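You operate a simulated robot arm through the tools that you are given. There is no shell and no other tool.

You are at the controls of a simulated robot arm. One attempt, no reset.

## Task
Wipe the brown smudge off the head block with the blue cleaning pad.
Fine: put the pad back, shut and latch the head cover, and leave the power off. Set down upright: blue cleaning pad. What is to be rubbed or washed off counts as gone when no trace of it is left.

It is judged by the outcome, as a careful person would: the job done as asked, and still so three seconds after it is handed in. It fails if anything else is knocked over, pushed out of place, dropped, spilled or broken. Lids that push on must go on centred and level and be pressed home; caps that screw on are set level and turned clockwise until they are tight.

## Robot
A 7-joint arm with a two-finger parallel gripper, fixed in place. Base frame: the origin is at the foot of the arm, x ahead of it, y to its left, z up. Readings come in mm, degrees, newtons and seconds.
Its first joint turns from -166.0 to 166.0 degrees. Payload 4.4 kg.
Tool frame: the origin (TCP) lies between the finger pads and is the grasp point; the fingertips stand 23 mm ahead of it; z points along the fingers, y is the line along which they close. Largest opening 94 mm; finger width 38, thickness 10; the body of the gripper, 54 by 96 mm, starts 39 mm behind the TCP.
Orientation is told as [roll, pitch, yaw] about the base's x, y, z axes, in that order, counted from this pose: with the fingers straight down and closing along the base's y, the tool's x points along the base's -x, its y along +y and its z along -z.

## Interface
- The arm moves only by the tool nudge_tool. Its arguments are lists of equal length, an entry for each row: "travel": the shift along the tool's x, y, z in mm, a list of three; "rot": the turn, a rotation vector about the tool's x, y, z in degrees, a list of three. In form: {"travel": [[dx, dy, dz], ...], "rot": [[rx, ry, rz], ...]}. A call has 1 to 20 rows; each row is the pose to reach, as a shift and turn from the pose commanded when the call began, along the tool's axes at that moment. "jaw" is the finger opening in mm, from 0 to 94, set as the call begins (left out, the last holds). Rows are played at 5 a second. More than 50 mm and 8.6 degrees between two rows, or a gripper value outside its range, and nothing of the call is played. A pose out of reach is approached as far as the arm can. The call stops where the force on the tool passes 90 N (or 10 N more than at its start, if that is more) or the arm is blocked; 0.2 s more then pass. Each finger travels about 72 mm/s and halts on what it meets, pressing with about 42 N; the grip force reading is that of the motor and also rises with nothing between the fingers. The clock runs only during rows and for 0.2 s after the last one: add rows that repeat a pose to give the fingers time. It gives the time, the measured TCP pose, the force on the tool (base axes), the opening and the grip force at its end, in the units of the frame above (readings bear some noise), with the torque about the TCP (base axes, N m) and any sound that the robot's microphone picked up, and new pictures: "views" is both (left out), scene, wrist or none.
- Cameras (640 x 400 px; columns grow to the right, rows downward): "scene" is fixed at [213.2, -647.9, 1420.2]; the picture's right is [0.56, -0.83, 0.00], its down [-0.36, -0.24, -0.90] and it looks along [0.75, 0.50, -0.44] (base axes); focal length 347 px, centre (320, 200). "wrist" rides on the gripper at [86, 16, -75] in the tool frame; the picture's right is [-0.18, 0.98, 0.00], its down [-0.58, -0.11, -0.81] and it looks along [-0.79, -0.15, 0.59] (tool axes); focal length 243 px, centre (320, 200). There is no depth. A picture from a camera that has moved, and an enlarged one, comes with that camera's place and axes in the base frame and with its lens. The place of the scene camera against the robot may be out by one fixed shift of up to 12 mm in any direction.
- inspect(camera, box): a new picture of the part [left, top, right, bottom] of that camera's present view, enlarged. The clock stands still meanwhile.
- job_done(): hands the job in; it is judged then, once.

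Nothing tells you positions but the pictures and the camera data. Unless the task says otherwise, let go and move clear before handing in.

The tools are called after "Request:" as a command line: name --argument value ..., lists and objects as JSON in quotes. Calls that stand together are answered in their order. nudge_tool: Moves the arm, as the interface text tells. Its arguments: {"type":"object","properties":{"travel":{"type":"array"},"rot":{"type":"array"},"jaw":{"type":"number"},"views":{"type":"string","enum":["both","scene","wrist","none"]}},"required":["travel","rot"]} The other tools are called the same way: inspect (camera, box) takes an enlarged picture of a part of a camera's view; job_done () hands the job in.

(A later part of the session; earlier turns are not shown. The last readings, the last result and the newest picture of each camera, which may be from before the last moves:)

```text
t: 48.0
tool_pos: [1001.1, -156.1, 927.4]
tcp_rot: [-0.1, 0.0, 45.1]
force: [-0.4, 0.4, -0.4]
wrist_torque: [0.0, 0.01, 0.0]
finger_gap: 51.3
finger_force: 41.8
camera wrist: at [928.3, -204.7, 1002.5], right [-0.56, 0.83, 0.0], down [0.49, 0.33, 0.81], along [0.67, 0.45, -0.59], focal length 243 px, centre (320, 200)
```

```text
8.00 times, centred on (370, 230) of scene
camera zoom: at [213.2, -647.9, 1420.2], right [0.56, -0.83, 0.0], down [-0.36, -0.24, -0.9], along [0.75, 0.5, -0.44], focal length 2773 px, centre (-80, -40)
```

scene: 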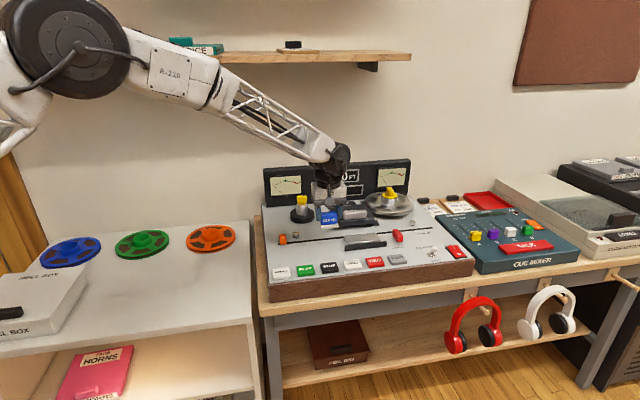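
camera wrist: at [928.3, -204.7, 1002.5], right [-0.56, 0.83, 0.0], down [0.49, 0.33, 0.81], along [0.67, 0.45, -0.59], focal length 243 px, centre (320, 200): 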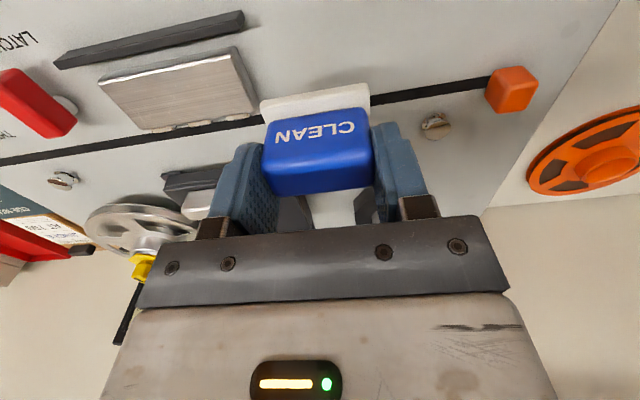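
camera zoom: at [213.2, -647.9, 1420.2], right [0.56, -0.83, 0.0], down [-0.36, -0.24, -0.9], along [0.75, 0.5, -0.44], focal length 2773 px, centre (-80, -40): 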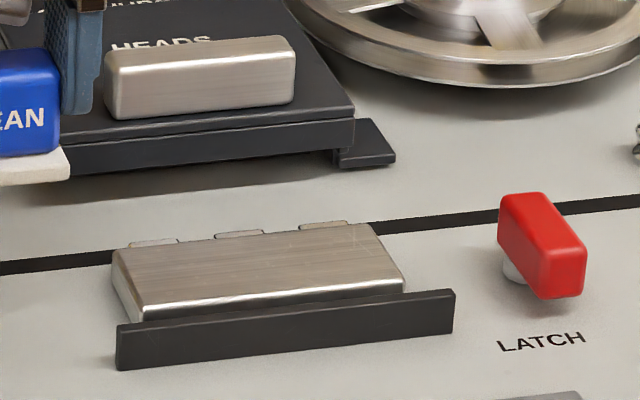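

The smudge looks gone. I'll zoom in for any remaining faint trace.

Request:
inspect --camera "wrist" --box '[95, 45, 185, 135]'

Request:
inspect --camera "wrist" --box '[170, 40, 270, 130]'

Request:
inspect --camera "scene" --box '[340, 228, 385, 250]'

```text
4.44 times, centred on (140, 90) of wrist
camera zoom: at [928.3, -204.7, 1002.5], right [-0.56, 0.83, 0.0], down [0.49, 0.33, 0.81], along [0.67, 0.45, -0.59], focal length 1078 px, centre (1120, 689)
```

zoom: 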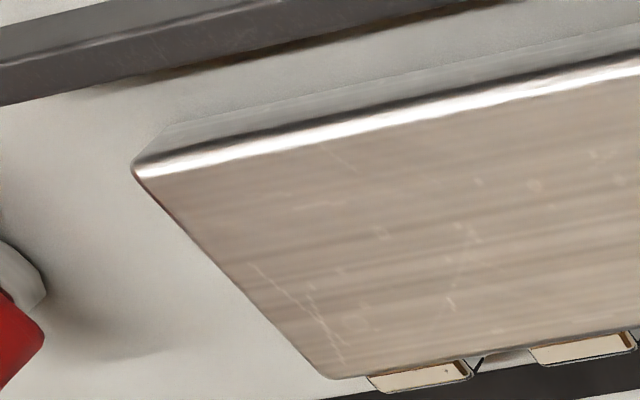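

```text
4.44 times, centred on (220, 85) of wrist
camera zoom: at [928.3, -204.7, 1002.5], right [-0.56, 0.83, 0.0], down [0.49, 0.33, 0.81], along [0.67, 0.45, -0.59], focal length 1078 px, centre (764, 711)
```

zoom: 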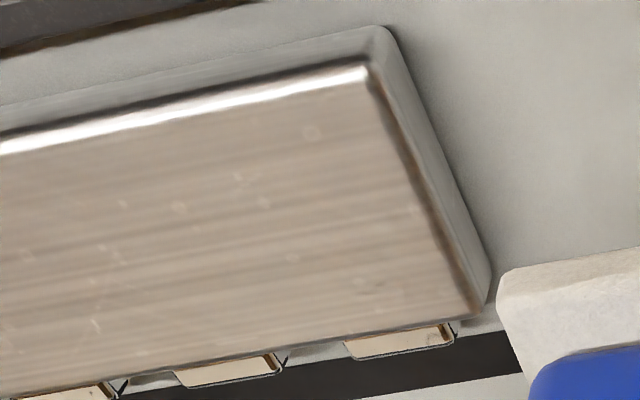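

```text
14.22 times, centred on (362, 239) of scene
camera zoom: at [213.2, -647.9, 1420.2], right [0.56, -0.83, 0.0], down [-0.36, -0.24, -0.9], along [0.75, 0.5, -0.44], focal length 4929 px, centre (-284, -355)
```

zoom: 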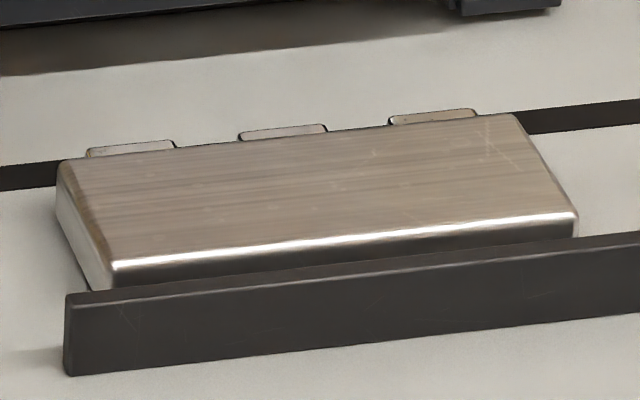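

No trace visible. For certainty I'll do one more full pass with the felt.

Request:
nudge_tool --travel '[[0, -50, 5], [0, -100, 20], [0, -110, 45], [0, -110, 60], [0, -128, 60], [0, -144, 60], [10, -144, 60], [10, -127, 60], [10, -110, 60], [10, -93, 60], [10, -76, 60], [0, -76, 60], [-10, -76, 60], [-10, -93, 60], [-10, -110, 60], [-10, -127, 60], [-10, -144, 60], [0, -127, 60], [0, -93, 60], [0, -110, 60]]' --rot '[[0, 0, 0], [0, 0, 0], [0, 0, 0], [0, 0, 0], [0, 0, 0], [0, 0, 0], [0, 0, 0], [0, 0, 0], [0, 0, 0], [0, 0, 0], [0, 0, 0], [0, 0, 0], [0, 0, 0], [0, 0, 0], [0, 0, 0], [0, 0, 0], [0, 0, 0], [0, 0, 0], [0, 0, 0], [0, 0, 0]]' --views "wrist"

```text
refused: row 1 steps farther than a row can; nothing moved
```

Request:
nudge_tool --travel '[[0, -45, 5], [0, -90, 20], [0, -110, 45], [0, -110, 60], [0, -128, 60], [0, -144, 60], [10, -144, 60], [10, -127, 60], [10, -110, 60], [10, -93, 60], [10, -76, 60], [0, -76, 60], [-10, -76, 60], [-10, -93, 60], [-10, -110, 60], [-10, -127, 60], [-10, -144, 60], [0, -127, 60], [0, -93, 60], [0, -110, 60]]' --rot '[[0, 0, 0], [0, 0, 0], [0, 0, 0], [0, 0, 0], [0, 0, 0], [0, 0, 0], [0, 0, 0], [0, 0, 0], [0, 0, 0], [0, 0, 0], [0, 0, 0], [0, 0, 0], [0, 0, 0], [0, 0, 0], [0, 0, 0], [0, 0, 0], [0, 0, 0], [0, 0, 0], [0, 0, 0], [0, 0, 0]]' --views "wrist"

```text
t: 52.2
tool_pos: [1078.8, -233.1, 868.9]
tcp_rot: [-0.1, 0.0, 45.1]
force: [-4.5, 5.3, 17.7]
wrist_torque: [0.17, 0.31, -0.02]
finger_gap: 51.1
finger_force: 41.6
camera wrist: at [1006.4, -281.8, 943.7], right [-0.56, 0.83, 0.0], down [0.49, 0.33, 0.81], along [0.67, 0.45, -0.59], focal length 243 px, centre (320, 200)
```

wrist: 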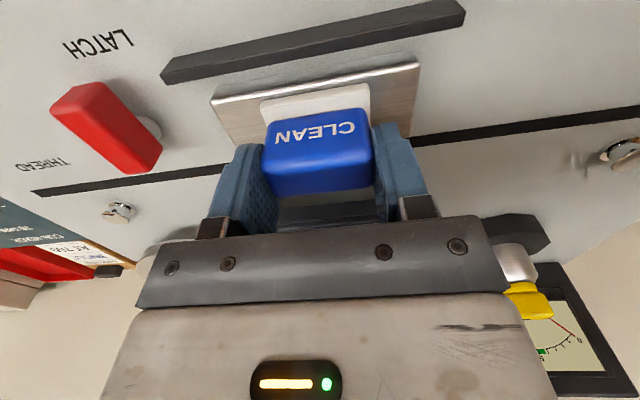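

Now I'll lift, carry the pad back to its original spot, and lower to just above the deck.

Request:
nudge_tool --travel '[[0, 0, -15], [0, 0, -32], [7, 40, -35], [14, 80, -35], [21, 120, -35], [28, 160, -35], [35, 200, -35], [39.6, 224.9, -35], [39.6, 224.9, -15], [39.6, 224.9, 5], [39.6, 224.9, 5]]' --rot '[[0, 0, 0], [0, 0, 0], [0, 0, 0], [0, 0, 0], [0, 0, 0], [0, 0, 0], [0, 0, 0], [0, 0, 0], [0, 0, 0], [0, 0, 0], [0, 0, 0]]'

Request:
inspect --camera "scene" --box '[265, 220, 345, 270]'

Request:
inspect --camera "wrist" --box '[220, 40, 420, 190]'

Request:
inspect --camera "scene" --box '[335, 225, 395, 255]'

```text
t: 54.6
tool_pos: [892.1, -102.8, 862.4]
tcp_rot: [-0.1, 0.0, 45.1]
force: [0.4, 0.3, -0.8]
wrist_torque: [0.02, 0.01, 0.02]
finger_gap: 51.2
finger_force: 42.4
camera wrist: at [819.5, -151.2, 937.8], right [-0.56, 0.83, 0.0], down [0.49, 0.33, 0.81], along [0.67, 0.45, -0.59], focal length 243 px, centre (320, 200)
```

scene: 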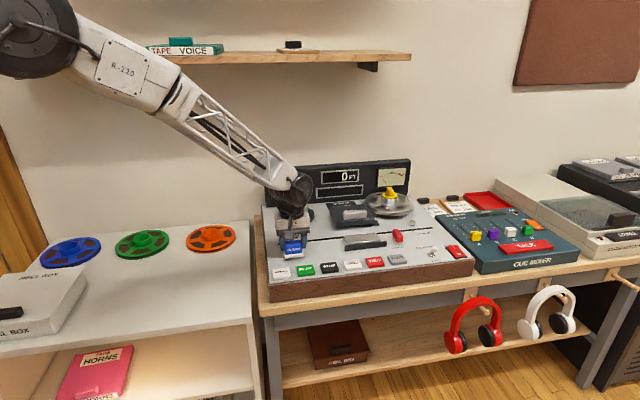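
wrist: 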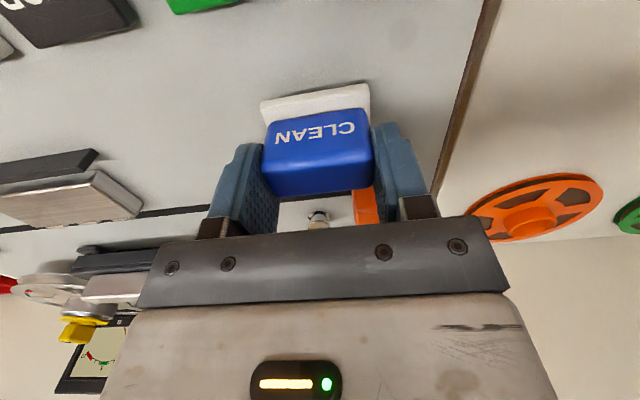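

```text
8.00 times, centred on (305, 245) of scene
camera zoom: at [213.2, -647.9, 1420.2], right [0.56, -0.83, 0.0], down [-0.36, -0.24, -0.9], along [0.75, 0.5, -0.44], focal length 2773 px, centre (440, -160)
```

zoom: 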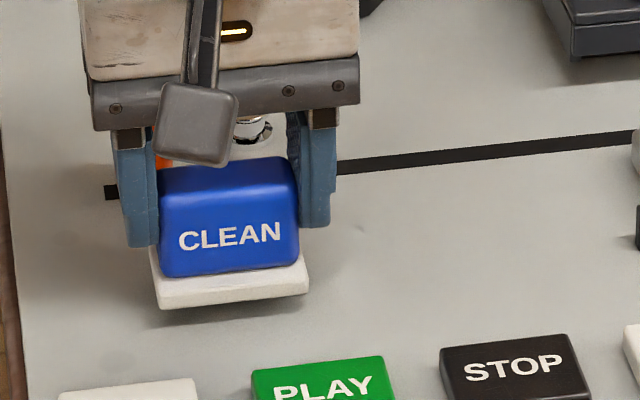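

```text
2.67 times, centred on (320, 115) of wrist
camera zoom: at [819.5, -151.2, 937.8], right [-0.56, 0.83, 0.0], down [0.49, 0.33, 0.81], along [0.67, 0.45, -0.59], focal length 647 px, centre (320, 427)
```

zoom: 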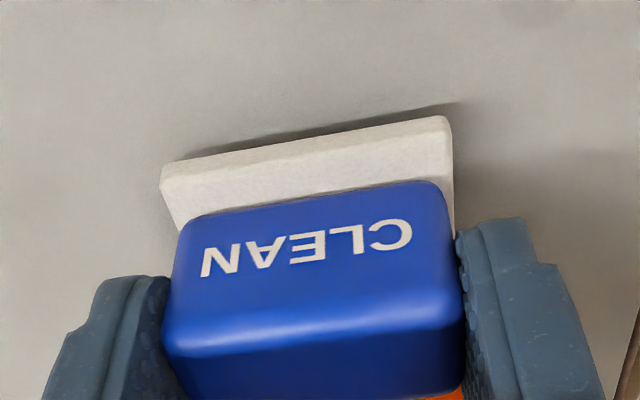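

```text
10.67 times, centred on (365, 240) of scene
camera zoom: at [213.2, -647.9, 1420.2], right [0.56, -0.83, 0.0], down [-0.36, -0.24, -0.9], along [0.75, 0.5, -0.44], focal length 3697 px, centre (-160, -227)
```

zoom: 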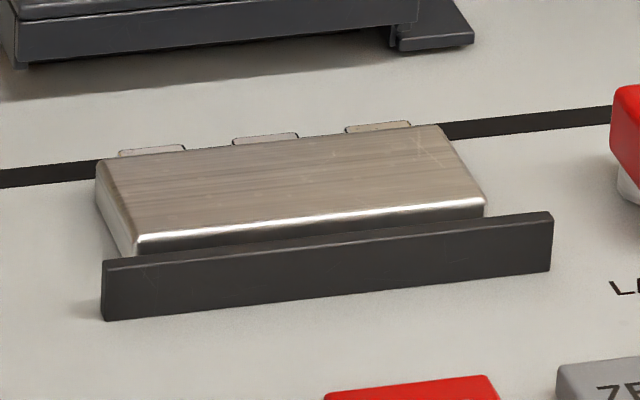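

The pad hovers ~9.6 mm above its original spot, about 1.5 mm too far left compared with the first picture. I'll correct that and lower gently to contact.

Request:
nudge_tool --travel '[[0, -1.4, 3], [0, -1.4, 6], [0, -1.4, 8.5], [0, -1.4, 8.5]]' --rot '[[0, 0, 0], [0, 0, 0], [0, 0, 0], [0, 0, 0]]' --views "none"

Request:
nudge_tool --travel '[[0, 0, 0.5], [0, 0, 1.0], [0, 0, 1.0]]' --rot '[[0, 0, 0], [0, 0, 0], [0, 0, 0]]' --views "none"

```text
t: 55.6
tool_pos: [894.0, -103.8, 853.9]
tcp_rot: [0.0, 0.0, 45.0]
force: [0.0, 0.1, -0.9]
wrist_torque: [-0.06, 0.01, 0.0]
finger_gap: 51.3
finger_force: 41.5
```

```text
t: 56.4
tool_pos: [893.0, -104.3, 852.3]
tcp_rot: [0.0, 0.0, 45.0]
force: [0.4, 0.2, 0.4]
wrist_torque: [0.01, 0.0, 0.02]
finger_gap: 50.8
finger_force: 41.7
```

Request:
nudge_tool --travel '[[0, 0, 0.4], [0, 0, 0.4]]' --rot '[[0, 0, 0], [0, 0, 0]]' --views "wrist"

```text
t: 57.0
tool_pos: [893.5, -103.6, 852.5]
tcp_rot: [-0.1, -0.1, 45.0]
force: [-0.3, 0.5, 0.5]
wrist_torque: [0.0, 0.03, -0.02]
finger_gap: 51.1
finger_force: 42.3
camera wrist: at [820.7, -152.4, 928.0], right [-0.56, 0.83, 0.0], down [0.49, 0.33, 0.81], along [0.67, 0.45, -0.59], focal length 243 px, centre (320, 200)
```

wrist: 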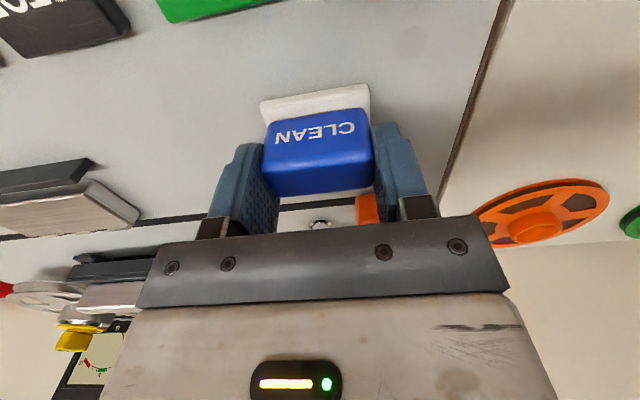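

Request:
nudge_tool --travel '[[0, 0, 0.4], [0, 0, 0.4]]' --rot '[[0, 0, 0], [0, 0, 0]]' --views "none"

```text
t: 57.6
tool_pos: [893.4, -104.0, 852.8]
tcp_rot: [-0.1, -0.1, 45.0]
force: [0.5, 1.5, 5.0]
wrist_torque: [0.13, 0.13, -0.03]
finger_gap: 50.9
finger_force: 42.0
```

Contact with the deck at 5 N. I'll open the jaws and rise clear.

Request:
nudge_tool --travel '[[0, 0, 0], [0, 0, 0], [0, 0, 0], [0, 0, -15], [0, 0, -45], [0, 0, -85], [0, 0, -85]]' --rot '[[0, 0, 0], [0, 0, 0], [0, 0, 0], [0, 0, 0], [0, 0, 0], [0, 0, 0], [0, 0, 0]]' --jaw 94

Request:
inspect --camera "scene" --box '[265, 220, 345, 270]'

Request:
inspect --camera "wrist" --box '[220, 20, 420, 170]'

```text
t: 59.2
tool_pos: [893.5, -104.1, 937.6]
tcp_rot: [-0.2, 0.0, 45.0]
force: [0.4, -1.3, -0.2]
wrist_torque: [-0.04, -0.03, 0.01]
finger_gap: 93.9
finger_force: 0.1
camera wrist: at [820.3, -152.9, 1012.7], right [-0.56, 0.83, 0.0], down [0.49, 0.33, 0.81], along [0.67, 0.45, -0.59], focal length 243 px, centre (320, 200)
```

scene: 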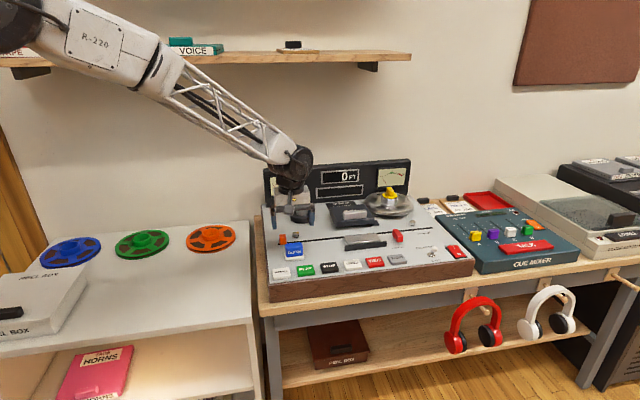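
wrist: 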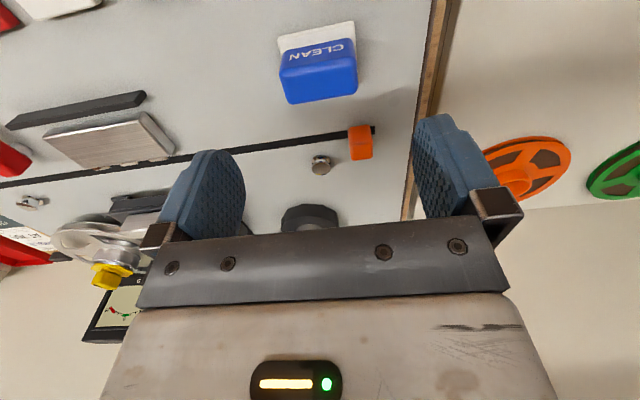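

```text
8.00 times, centred on (305, 245) of scene
camera zoom: at [213.2, -647.9, 1420.2], right [0.56, -0.83, 0.0], down [-0.36, -0.24, -0.9], along [0.75, 0.5, -0.44], focal length 2773 px, centre (440, -160)
```

zoom: 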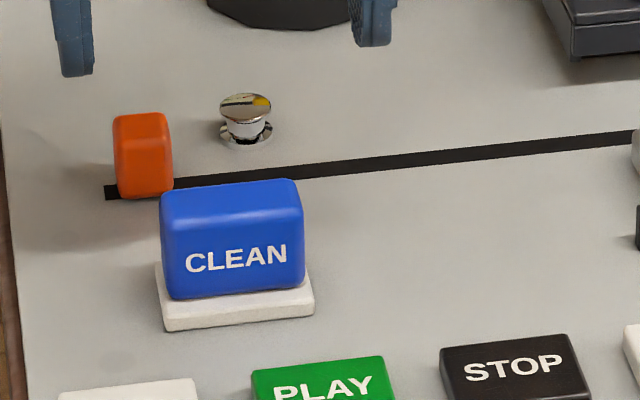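

```text
2.67 times, centred on (320, 95) of wrist
camera zoom: at [820.3, -152.9, 1012.7], right [-0.56, 0.83, 0.0], down [0.49, 0.33, 0.81], along [0.67, 0.45, -0.59], focal length 647 px, centre (320, 480)
```

zoom: 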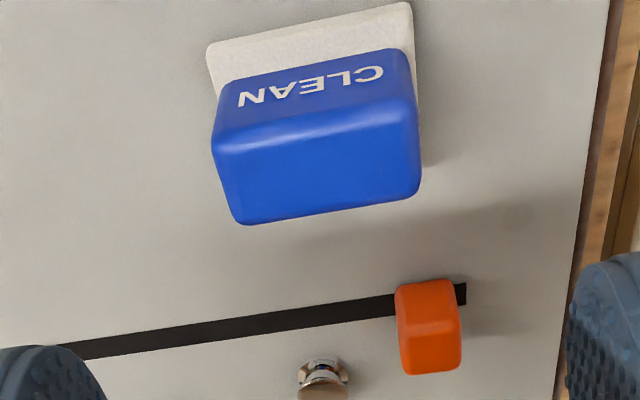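

The pad is back within about a millimetre of its original place. Now I'll go back above the cover handle to shut the cover.

Request:
nudge_tool --travel '[[-16, -30, -10], [-36, -65, -15], [-55, -100, -15], [-75, -135, -15], [-95, -170, -15], [-115, -200, -15], [-129.4, -224.3, -10], [-129.4, -224.3, -10]]' --rot '[[0, 0, 0], [0, 0, 0], [0, 0, 0], [0, 0, 0], [0, 0, 0], [0, 0, 0], [0, 0, 0], [0, 0, 0]]'

Request:
inspect --camera "wrist" --box '[200, 0, 440, 180]'

```text
t: 61.0
tool_pos: [1145.0, -170.9, 949.3]
tcp_rot: [-0.1, 0.0, 45.1]
force: [-0.4, 0.5, -0.6]
wrist_torque: [0.01, -0.01, 0.02]
finger_gap: 94.0
finger_force: 0.2
camera wrist: at [1071.1, -219.4, 1023.4], right [-0.56, 0.83, 0.0], down [0.49, 0.33, 0.81], along [0.67, 0.45, -0.59], focal length 243 px, centre (320, 200)
```

scene: 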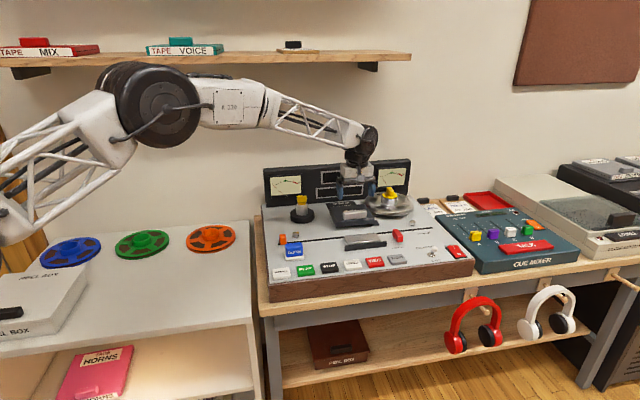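
wrist: 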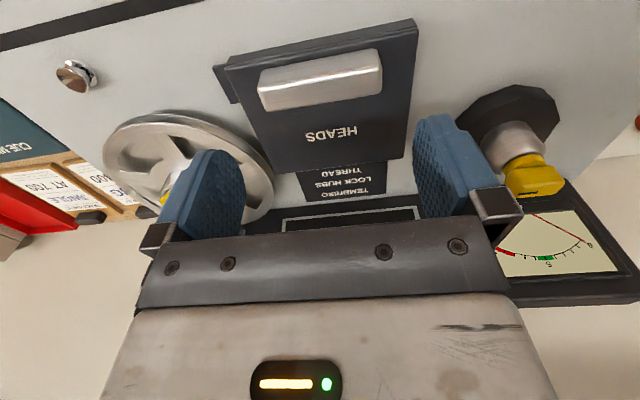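

```text
2.22 times, centred on (320, 90) of wrist
camera zoom: at [1071.1, -219.4, 1023.4], right [-0.56, 0.83, 0.0], down [0.49, 0.33, 0.81], along [0.67, 0.45, -0.59], focal length 539 px, centre (320, 444)
```

zoom: 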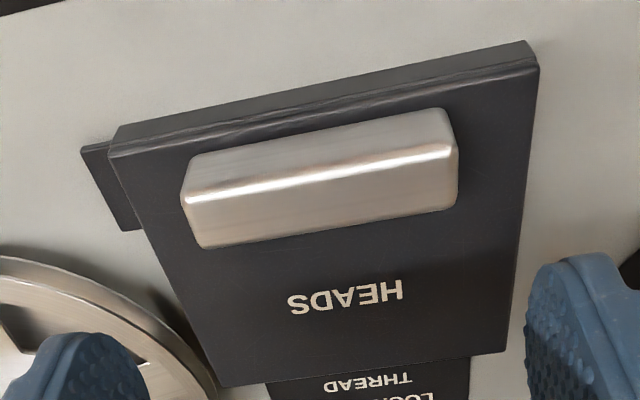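

The handle is about 2.5 mm to the left of the TCP; I'll correct and descend, then grip the handle ends.

Request:
nudge_tool --travel '[[1.3, 2.3, 20], [1.3, 2.3, 40], [1.3, 2.3, 58], [1.3, 2.3, 67], [1.3, 2.3, 67]]' --rot '[[0, 0, 0], [0, 0, 0], [0, 0, 0], [0, 0, 0], [0, 0, 0]]' --views "wrist"

Request:
nudge_tool --travel '[[0, 0, 0], [0, 0, 0], [0, 0, 0]]' --rot '[[0, 0, 0], [0, 0, 0], [0, 0, 0]]' --jaw 60 --views "wrist"

```text
t: 62.2
tool_pos: [1142.8, -169.6, 881.3]
tcp_rot: [-0.2, -0.1, 45.0]
force: [0.2, -0.1, -0.5]
wrist_torque: [0.05, -0.02, -0.01]
finger_gap: 94.0
finger_force: 0.1
camera wrist: at [1068.7, -218.7, 955.8], right [-0.56, 0.83, 0.0], down [0.49, 0.33, 0.81], along [0.67, 0.45, -0.59], focal length 243 px, centre (320, 200)
```

wrist: 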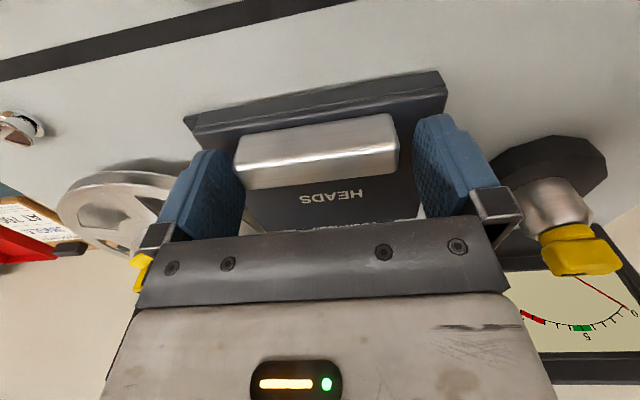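

```text
t: 63.0
tool_pos: [1142.3, -171.9, 880.4]
tcp_rot: [-0.2, 0.0, 44.9]
force: [45.2, -47.9, -11.7]
wrist_torque: [-0.5, 0.18, 0.22]
finger_gap: 79.7
finger_force: 45.4
camera wrist: at [1069.1, -221.0, 955.7], right [-0.56, 0.83, 0.0], down [0.49, 0.33, 0.81], along [0.67, 0.45, -0.59], focal length 243 px, centre (320, 200)
```

wrist: 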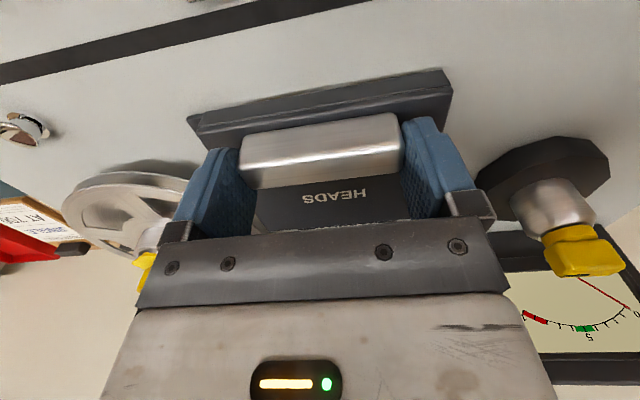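

Side load shows I over-corrected; I'll shift 2.5 mm right to unload, then slide the cover forward in steps.

Request:
nudge_tool --travel '[[0, -2.5, 0], [8, -2.5, 0], [16, -2.5, 0], [24, -2.5, 0], [32, -2.5, 0], [40, -2.5, 0], [50, -2.5, 0], [50, -2.5, 0]]' --rot '[[0, 0, 0], [0, 0, 0], [0, 0, 0], [0, 0, 0], [0, 0, 0], [0, 0, 0], [0, 0, 0], [0, 0, 0]]' --views "wrist"

```text
t: 64.8
tool_pos: [1108.3, -207.4, 880.2]
tcp_rot: [-0.1, 0.0, 44.9]
force: [-1.2, 2.5, 3.8]
wrist_torque: [0.19, 0.81, 1.05]
finger_gap: 79.8
finger_force: 45.2
camera wrist: at [1034.4, -256.2, 955.9], right [-0.56, 0.83, 0.0], down [0.49, 0.33, 0.81], along [0.67, 0.45, -0.59], focal length 243 px, centre (320, 200)
```

wrist: 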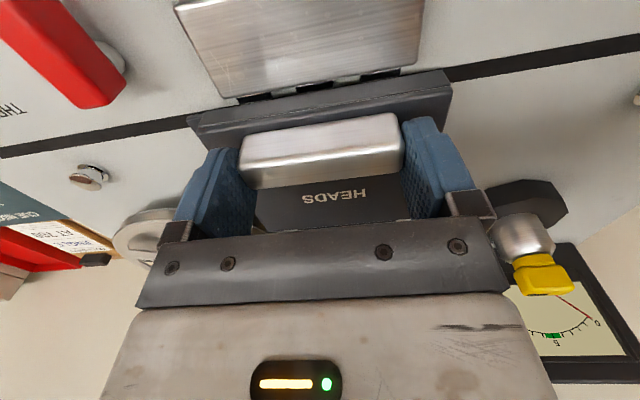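

Sliding smoothly. I'll continue forward 45 mm.

Request:
nudge_tool --travel '[[8, 0, 0], [16, 0, 0], [24, 0, 0], [32, 0, 0], [40, 0, 0], [45, 0, 0], [45, 0, 0]]' --rot '[[0, 0, 0], [0, 0, 0], [0, 0, 0], [0, 0, 0], [0, 0, 0], [0, 0, 0], [0, 0, 0]]' --views "wrist"

Request:
nudge_tool --travel '[[3, 0, 0], [6, 0, 0], [8, 0, 0], [8, 0, 0]]' --rot '[[0, 0, 0], [0, 0, 0], [0, 0, 0], [0, 0, 0]]' --views "both"

```text
t: 66.4
tool_pos: [1075.3, -239.3, 880.1]
tcp_rot: [0.0, 0.0, 45.0]
force: [-9.7, 8.1, 3.8]
wrist_torque: [0.63, 1.16, 0.89]
finger_gap: 79.5
finger_force: 45.0
camera wrist: at [1002.6, -287.9, 955.8], right [-0.56, 0.83, 0.0], down [0.49, 0.33, 0.81], along [0.67, 0.45, -0.59], focal length 243 px, centre (320, 200)
```

wrist: 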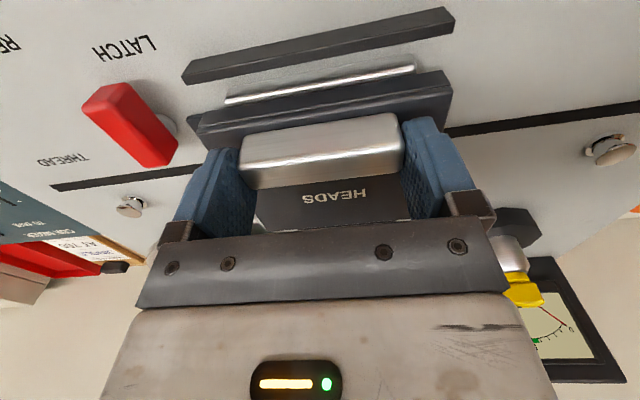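

```text
t: 67.4
tool_pos: [1070.8, -243.5, 880.6]
tcp_rot: [-0.1, 0.0, 44.9]
force: [-11.1, 10.6, 1.9]
wrist_torque: [0.38, 0.19, 0.1]
finger_gap: 79.7
finger_force: 44.7
camera wrist: at [997.0, -293.5, 955.8], right [-0.56, 0.83, 0.0], down [0.49, 0.33, 0.81], along [0.67, 0.45, -0.59], focal length 243 px, centre (320, 200)
```

scene: 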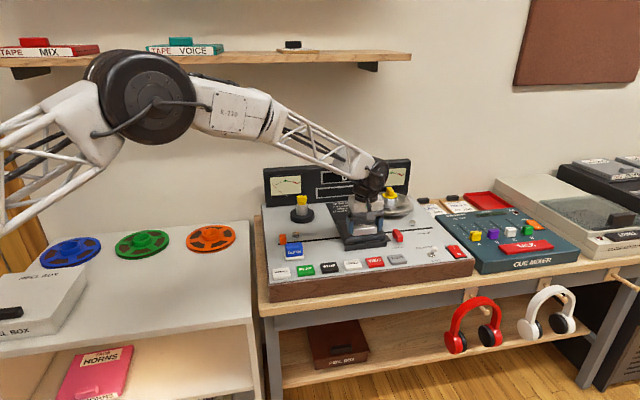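
wrist: 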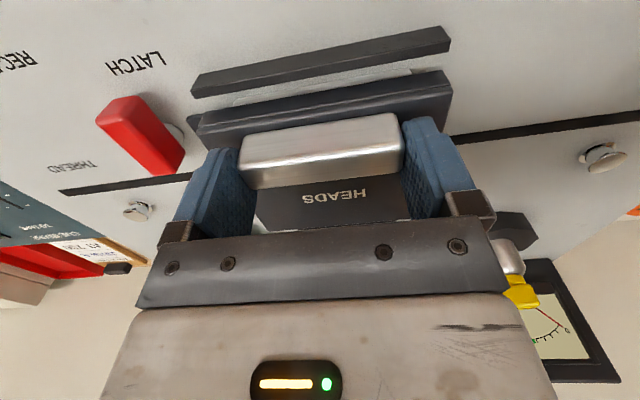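

About 5 mm more to the closed position. I'll keep pushing forward until it meets its stop.

Request:
nudge_tool --travel '[[2, 0, 0], [4, 0, 0], [5, 0, 0], [5, 0, 0]]' --rot '[[0, 0, 0], [0, 0, 0], [0, 0, 0], [0, 0, 0]]' --views "none"

Request:
nudge_tool --travel '[[1, 0, 0], [2, 0, 0], [2, 0, 0]]' --rot '[[0, 0, 0], [0, 0, 0], [0, 0, 0]]' --views "wrist"

```text
t: 68.4
tool_pos: [1067.2, -248.4, 881.0]
tcp_rot: [-0.2, 0.0, 45.0]
force: [9.0, 5.9, -0.3]
wrist_torque: [0.4, 0.3, 0.06]
finger_gap: 79.7
finger_force: 44.6
```

```text
t: 69.2
tool_pos: [1065.9, -249.3, 881.3]
tcp_rot: [-0.2, 0.0, 45.1]
force: [43.6, 18.9, -9.1]
wrist_torque: [0.82, -0.05, 0.45]
finger_gap: 80.3
finger_force: 45.4
camera wrist: at [993.0, -297.5, 955.8], right [-0.57, 0.82, 0.0], down [0.49, 0.34, 0.81], along [0.67, 0.46, -0.59], focal length 243 px, centre (320, 200)
```

wrist: 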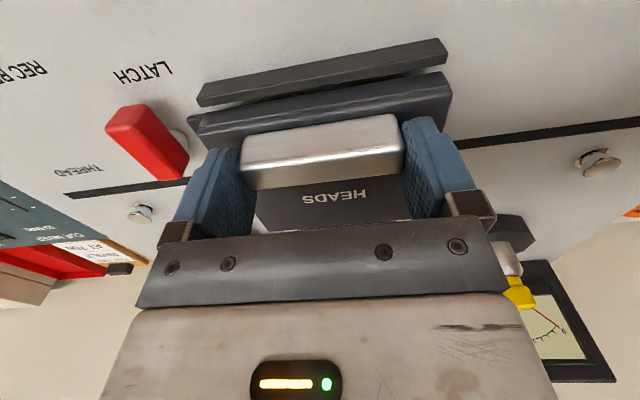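

The cover has met its front stop (44 N back-force), so it is shut. I'll release and rise, then check its position.

Request:
nudge_tool --travel '[[-1.5, 0, 0], [-1.5, 0, 0], [-1.5, 0, 0], [-1.5, 0, -15], [-1.5, 0, -40], [-1.5, 0, -70], [-1.5, 0, -70]]' --rot '[[0, 0, 0], [0, 0, 0], [0, 0, 0], [0, 0, 0], [0, 0, 0], [0, 0, 0], [0, 0, 0]]' --jaw 94

Request:
inspect --camera "scene" --box '[330, 210, 410, 260]'

Request:
inspect --camera "wrist" --box '[140, 0, 440, 180]'

```text
t: 70.8
tool_pos: [1064.8, -250.2, 950.1]
tcp_rot: [-0.1, 0.0, 45.0]
force: [0.0, 0.0, 0.6]
wrist_torque: [-0.01, -0.01, 0.01]
finger_gap: 94.0
finger_force: 0.0
camera wrist: at [993.3, -298.1, 1025.3], right [-0.56, 0.83, 0.0], down [0.49, 0.33, 0.81], along [0.67, 0.45, -0.59], focal length 243 px, centre (320, 200)
```

scene: 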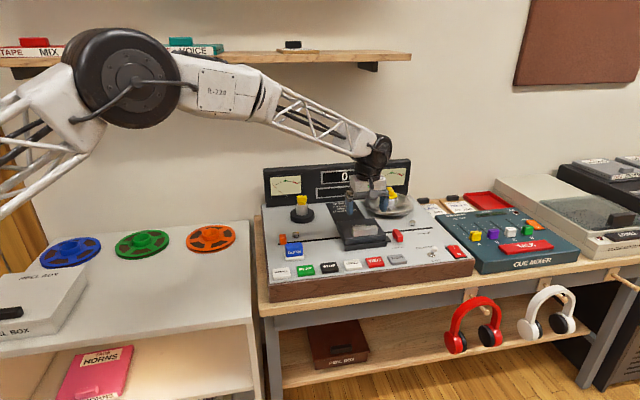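
wrist: 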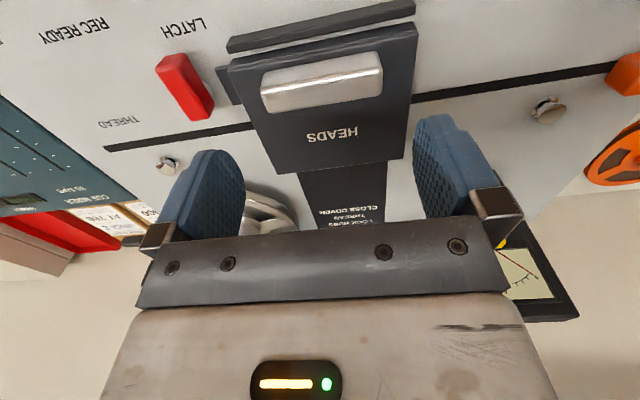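

```text
8.00 times, centred on (370, 235) of scene
camera zoom: at [213.2, -647.9, 1420.2], right [0.56, -0.83, 0.0], down [-0.36, -0.24, -0.9], along [0.75, 0.5, -0.44], focal length 2773 px, centre (-80, -80)
```

zoom: 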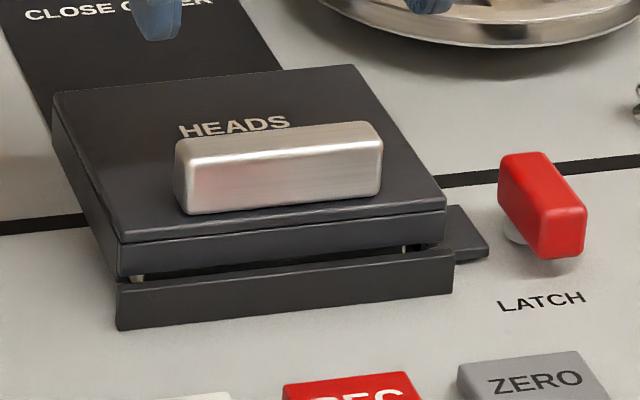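

```text
2.13 times, centred on (290, 90) of wrist
camera zoom: at [993.3, -298.1, 1025.3], right [-0.56, 0.83, 0.0], down [0.49, 0.33, 0.81], along [0.67, 0.45, -0.59], focal length 518 px, centre (384, 435)
```

zoom: 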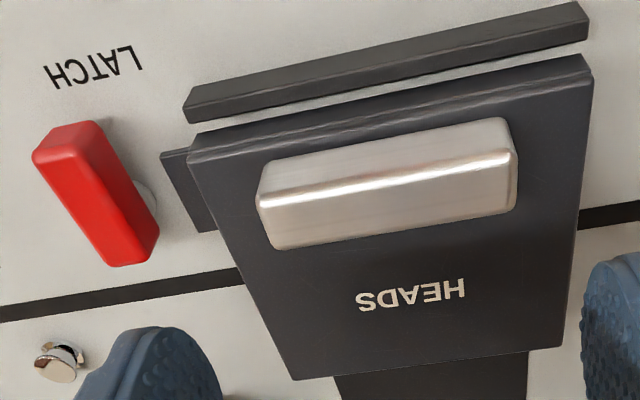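

The cover matches its original shut position exactly. Now I'll go back over the latch bar to turn it back.

Request:
nudge_tool --travel '[[-3, -37, 0], [-6, -74, 0], [-9.2, -111, 0], [-9.2, -111, 30], [-9.2, -111, 30]]' --rot '[[0, 0, 0], [0, 0, 0], [0, 0, 0], [0, 0, 0], [0, 0, 0]]' --jaw 40

Request:
inspect --camera "wrist" --box '[240, 20, 400, 140]'

```text
t: 72.0
tool_pos: [1151.3, -321.3, 920.8]
tcp_rot: [-0.1, 0.0, 45.0]
force: [0.2, -0.2, 0.1]
wrist_torque: [-0.01, 0.03, -0.02]
finger_gap: 40.0
finger_force: 0.1
camera wrist: at [1079.0, -369.3, 995.3], right [-0.56, 0.83, 0.0], down [0.49, 0.33, 0.81], along [0.67, 0.45, -0.59], focal length 243 px, centre (320, 200)
```

scene: 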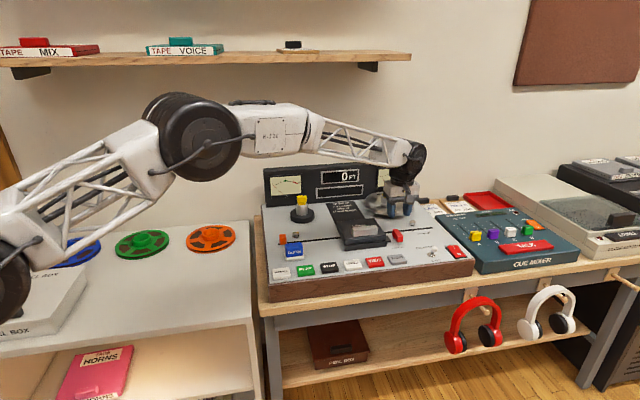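
wrist: 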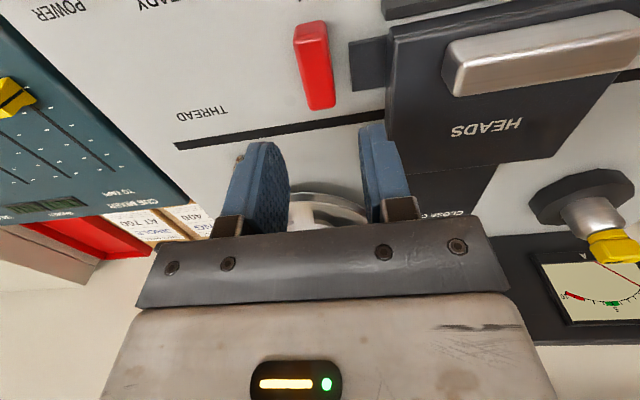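

```text
3.33 times, centred on (320, 80) of wrist
camera zoom: at [1079.0, -369.3, 995.3], right [-0.56, 0.83, 0.0], down [0.49, 0.33, 0.81], along [0.67, 0.45, -0.59], focal length 809 px, centre (320, 600)
```

zoom: 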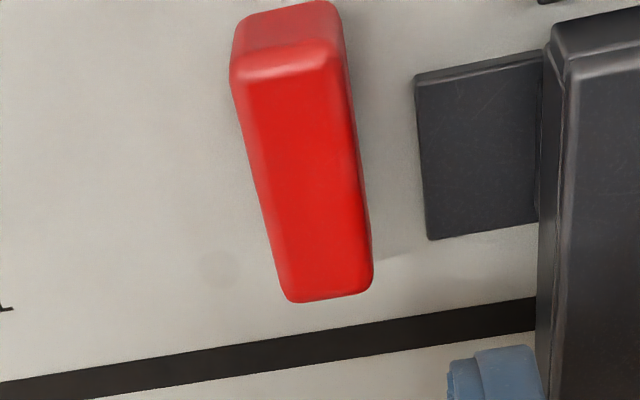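

The latch bar is centred between the fingers. I'll descend over it with a 32 mm opening.

Request:
nudge_tool --travel '[[0, 0, 25], [0, 0, 50], [0, 0, 66], [0, 0, 75], [0, 0, 75]]' --rot '[[0, 0, 0], [0, 0, 0], [0, 0, 0], [0, 0, 0], [0, 0, 0]]' --jaw 32 --views "wrist"

Request:
nudge_tool --travel '[[0, 0, 0], [0, 0, 0], [0, 0, 0]]' --rot '[[0, 0, 0], [0, 0, 0], [0, 0, 0]]' --jaw 10 --views "wrist"

```text
t: 73.2
tool_pos: [1150.7, -320.4, 846.1]
tcp_rot: [-0.1, 0.0, 45.0]
force: [-0.4, 0.2, 1.1]
wrist_torque: [0.01, 0.0, -0.03]
finger_gap: 31.7
finger_force: 0.0
camera wrist: at [1078.7, -369.3, 920.8], right [-0.56, 0.83, 0.0], down [0.49, 0.33, 0.81], along [0.67, 0.45, -0.59], focal length 243 px, centre (320, 200)
```

wrist: 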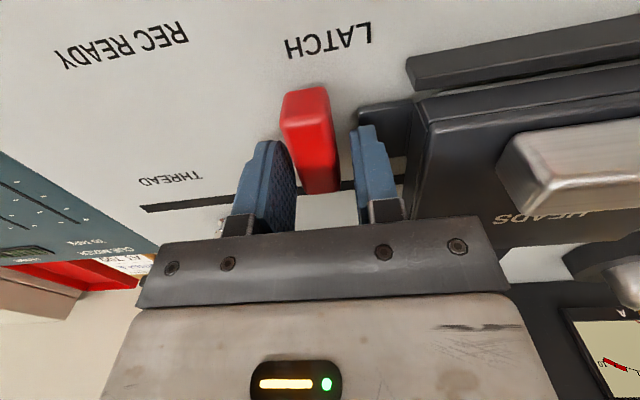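

```text
t: 74.0
tool_pos: [1151.7, -320.1, 846.1]
tcp_rot: [-0.1, 0.0, 45.0]
force: [26.3, -13.3, -7.2]
wrist_torque: [0.48, -0.44, -0.04]
finger_gap: 20.0
finger_force: 45.2
camera wrist: at [1079.0, -369.7, 920.7], right [-0.56, 0.83, 0.0], down [0.49, 0.33, 0.81], along [0.67, 0.45, -0.59], focal length 243 px, centre (320, 200)
```

wrist: 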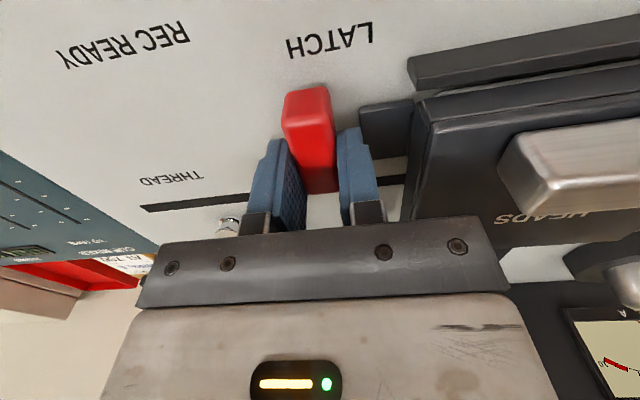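

Gripped. I'll rotate clockwise in steps, monitoring side loads.

Request:
nudge_tool --travel '[[0.5, -0.5, 0], [0.5, -0.5, 0], [0.5, -0.5, 0], [0.5, -0.5, 0], [0.5, -0.5, 0], [0.5, -0.5, 0]]' --rot '[[0, 0, 0], [0, 0, 6], [0, 0, 12], [0, 0, 18], [0, 0, 24], [0, 0, 24]]' --views "none"

```text
t: 75.4
tool_pos: [1150.9, -321.9, 846.5]
tcp_rot: [-0.1, -0.1, 21.0]
force: [34.6, 9.9, -8.7]
wrist_torque: [0.29, -0.35, -0.03]
finger_gap: 19.8
finger_force: 45.2
```

Request:
nudge_tool --travel '[[-1.0, 0, 0], [-1.0, 0, 0], [-1.0, 0, 0], [-1.0, 0, 0], [-1.0, 0, 0], [-1.0, 0, 0]]' --rot '[[0, 0, 0], [0, 0, 6], [0, 0, 12], [0, 0, 18], [0, 0, 24], [0, 0, 24]]' --views "wrist"

```text
t: 76.8
tool_pos: [1152.6, -319.3, 846.5]
tcp_rot: [0.0, 0.0, -3.1]
force: [-35.2, 43.8, 4.1]
wrist_torque: [0.56, 0.45, 0.04]
finger_gap: 19.9
finger_force: 45.2
camera wrist: at [1066.2, -298.2, 920.8], right [0.24, 0.97, 0.0], down [0.57, -0.14, 0.81], along [0.78, -0.19, -0.59], focal length 243 px, centre (320, 200)
```

wrist: 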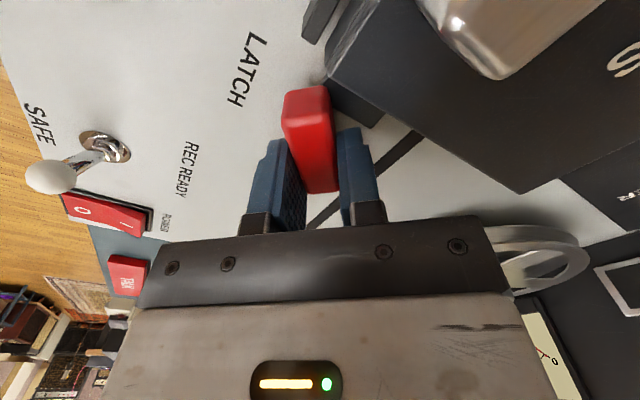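

Request:
nudge_tool --travel '[[0.9, 1.2, 0], [0.9, 1.2, 0], [0.9, 1.2, 0], [0.9, 1.2, 0], [0.9, 1.2, 0], [0.9, 1.2, 0]]' --rot '[[0, 0, 0], [0, 0, 6], [0, 0, 12], [0, 0, 18], [0, 0, 24], [0, 0, 24]]' --views "wrist"

```text
t: 78.2
tool_pos: [1152.1, -318.4, 845.0]
tcp_rot: [0.0, -0.1, -27.0]
force: [35.5, 21.7, -18.3]
wrist_torque: [-0.29, -1.18, 0.03]
finger_gap: 19.7
finger_force: 44.9
camera wrist: at [1082.1, -264.7, 920.6], right [0.61, 0.79, 0.0], down [0.47, -0.36, 0.81], along [0.64, -0.49, -0.59], focal length 243 px, centre (320, 200)
```

wrist: 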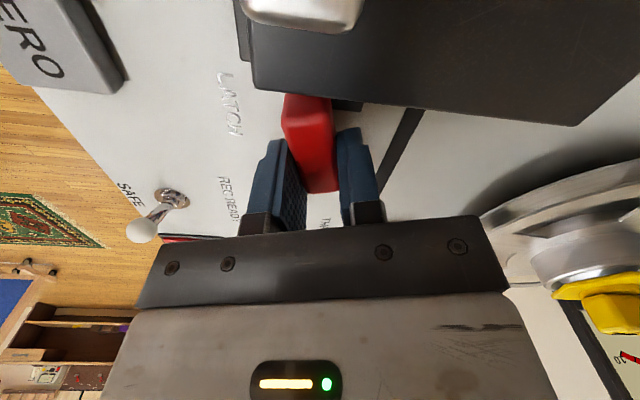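

Request:
nudge_tool --travel '[[-0.5, 0.9, 0], [-0.5, 0.9, 0], [-0.5, 0.9, 0], [-0.5, 0.9, 0], [-0.5, 0.9, 0]]' --rot '[[0, 0, 0], [0, 0, 6], [0, 0, 12], [0, 0, 18], [0, 0, 18]]' --views "wrist"

```text
t: 79.4
tool_pos: [1152.8, -318.0, 845.4]
tcp_rot: [-0.1, -0.2, -45.1]
force: [1.8, 25.7, -6.7]
wrist_torque: [0.86, 0.84, 0.13]
finger_gap: 20.0
finger_force: 45.2
camera wrist: at [1102.5, -245.5, 920.8], right [0.83, 0.56, 0.0], down [0.33, -0.49, 0.81], along [0.45, -0.67, -0.59], focal length 243 px, centre (320, 200)
```

wrist: 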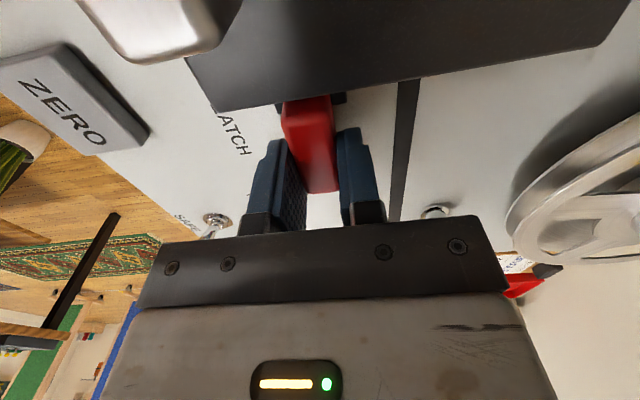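

The bar is back at its original angle. I'll push 2° further to feel for a stop and make sure it's fully latched.

Request:
nudge_tool --travel '[[0, 0.7, 0], [0, 0.7, 0], [0, 0.7, 0]]' --rot '[[0, 0, 1], [0, 0, 2], [0, 0, 2]]' --views "none"

```text
t: 80.2
tool_pos: [1153.8, -320.3, 844.9]
tcp_rot: [0.0, -0.1, -47.1]
force: [-27.6, 19.5, -2.4]
wrist_torque: [0.53, 0.62, 1.41]
finger_gap: 20.1
finger_force: 44.9
```

Torque rises to 1.4 N·m: the latch is hard against its closed stop. I'll release and rise, then inspect everything.

Request:
nudge_tool --travel '[[0, 0, 0], [0, 0, 0], [0, 0, 0], [0, 0, -15], [0, 0, -45], [0, 0, -90], [0, 0, -90]]' --rot '[[0, 0, 0], [0, 0, 0], [0, 0, 0], [0, 0, 0], [0, 0, 0], [0, 0, 0], [0, 0, 0]]' --jaw 36

Request:
inspect --camera "scene" --box '[330, 210, 410, 260]'

Request:
inspect --camera "wrist" --box '[220, 0, 420, 130]'

Request:
inspect --camera "scene" --box '[400, 220, 480, 270]'

```text
t: 81.8
tool_pos: [1153.3, -318.1, 935.8]
tcp_rot: [0.0, -0.1, -47.1]
force: [0.5, 0.1, 0.7]
wrist_torque: [-0.01, 0.0, 0.0]
finger_gap: 35.9
finger_force: 0.1
camera wrist: at [1105.4, -242.6, 1011.7], right [0.84, 0.54, 0.0], down [0.32, -0.5, 0.81], along [0.43, -0.68, -0.59], focal length 243 px, centre (320, 200)
```

scene: 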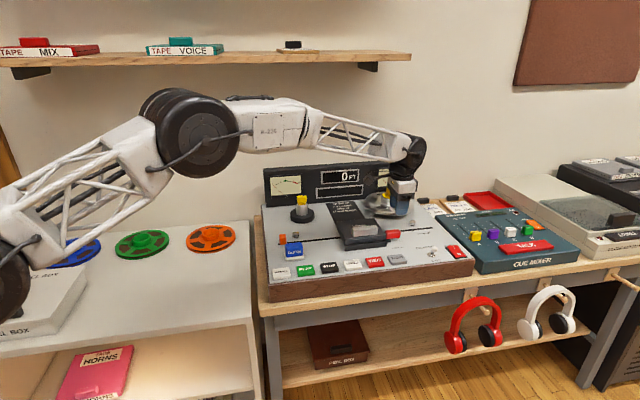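
wrist: 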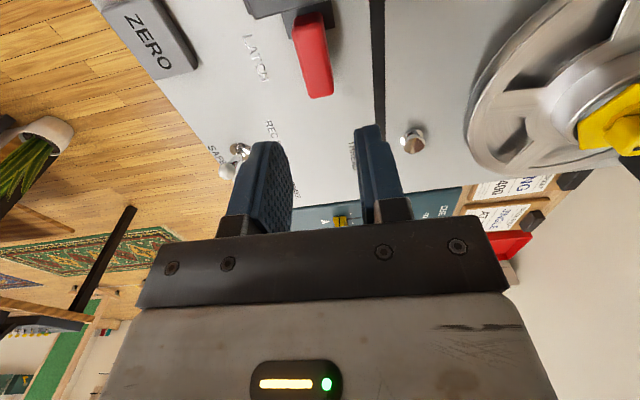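

```text
8.00 times, centred on (370, 235) of scene
camera zoom: at [213.2, -647.9, 1420.2], right [0.56, -0.83, 0.0], down [-0.36, -0.24, -0.9], along [0.75, 0.5, -0.44], focal length 2773 px, centre (-80, -80)
```

zoom: 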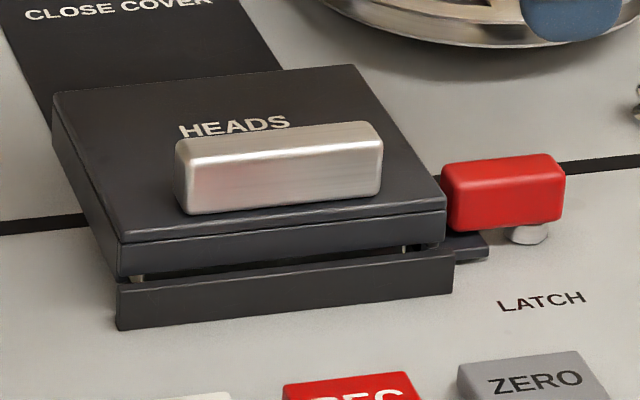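

```text
3.08 times, centred on (320, 65) of wrist
camera zoom: at [1105.4, -242.6, 1011.7], right [0.84, 0.54, 0.0], down [0.32, -0.5, 0.81], along [0.43, -0.68, -0.59], focal length 746 px, centre (320, 615)
```

zoom: 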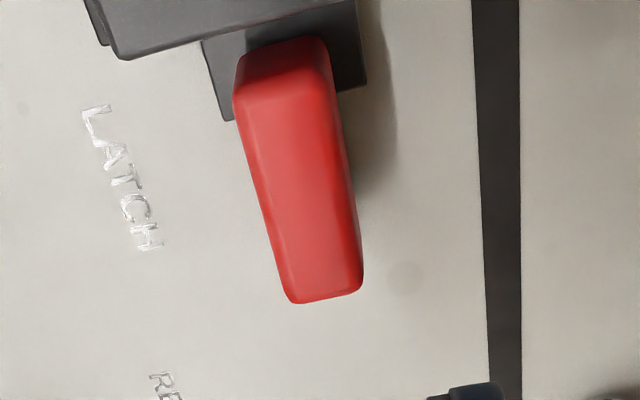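

```text
8.00 times, centred on (440, 245) of scene
camera zoom: at [213.2, -647.9, 1420.2], right [0.56, -0.83, 0.0], down [-0.36, -0.24, -0.9], along [0.75, 0.5, -0.44], focal length 2773 px, centre (-640, -160)
```

zoom: 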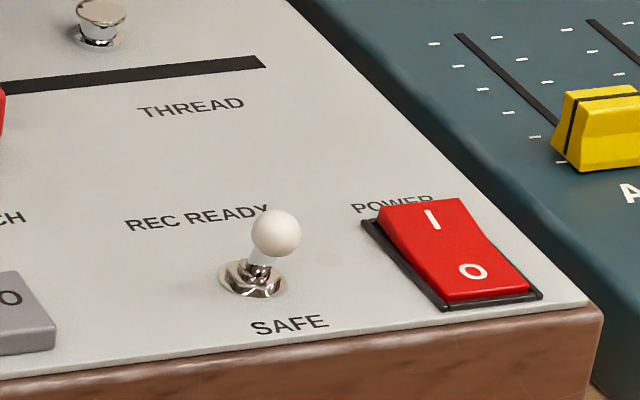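

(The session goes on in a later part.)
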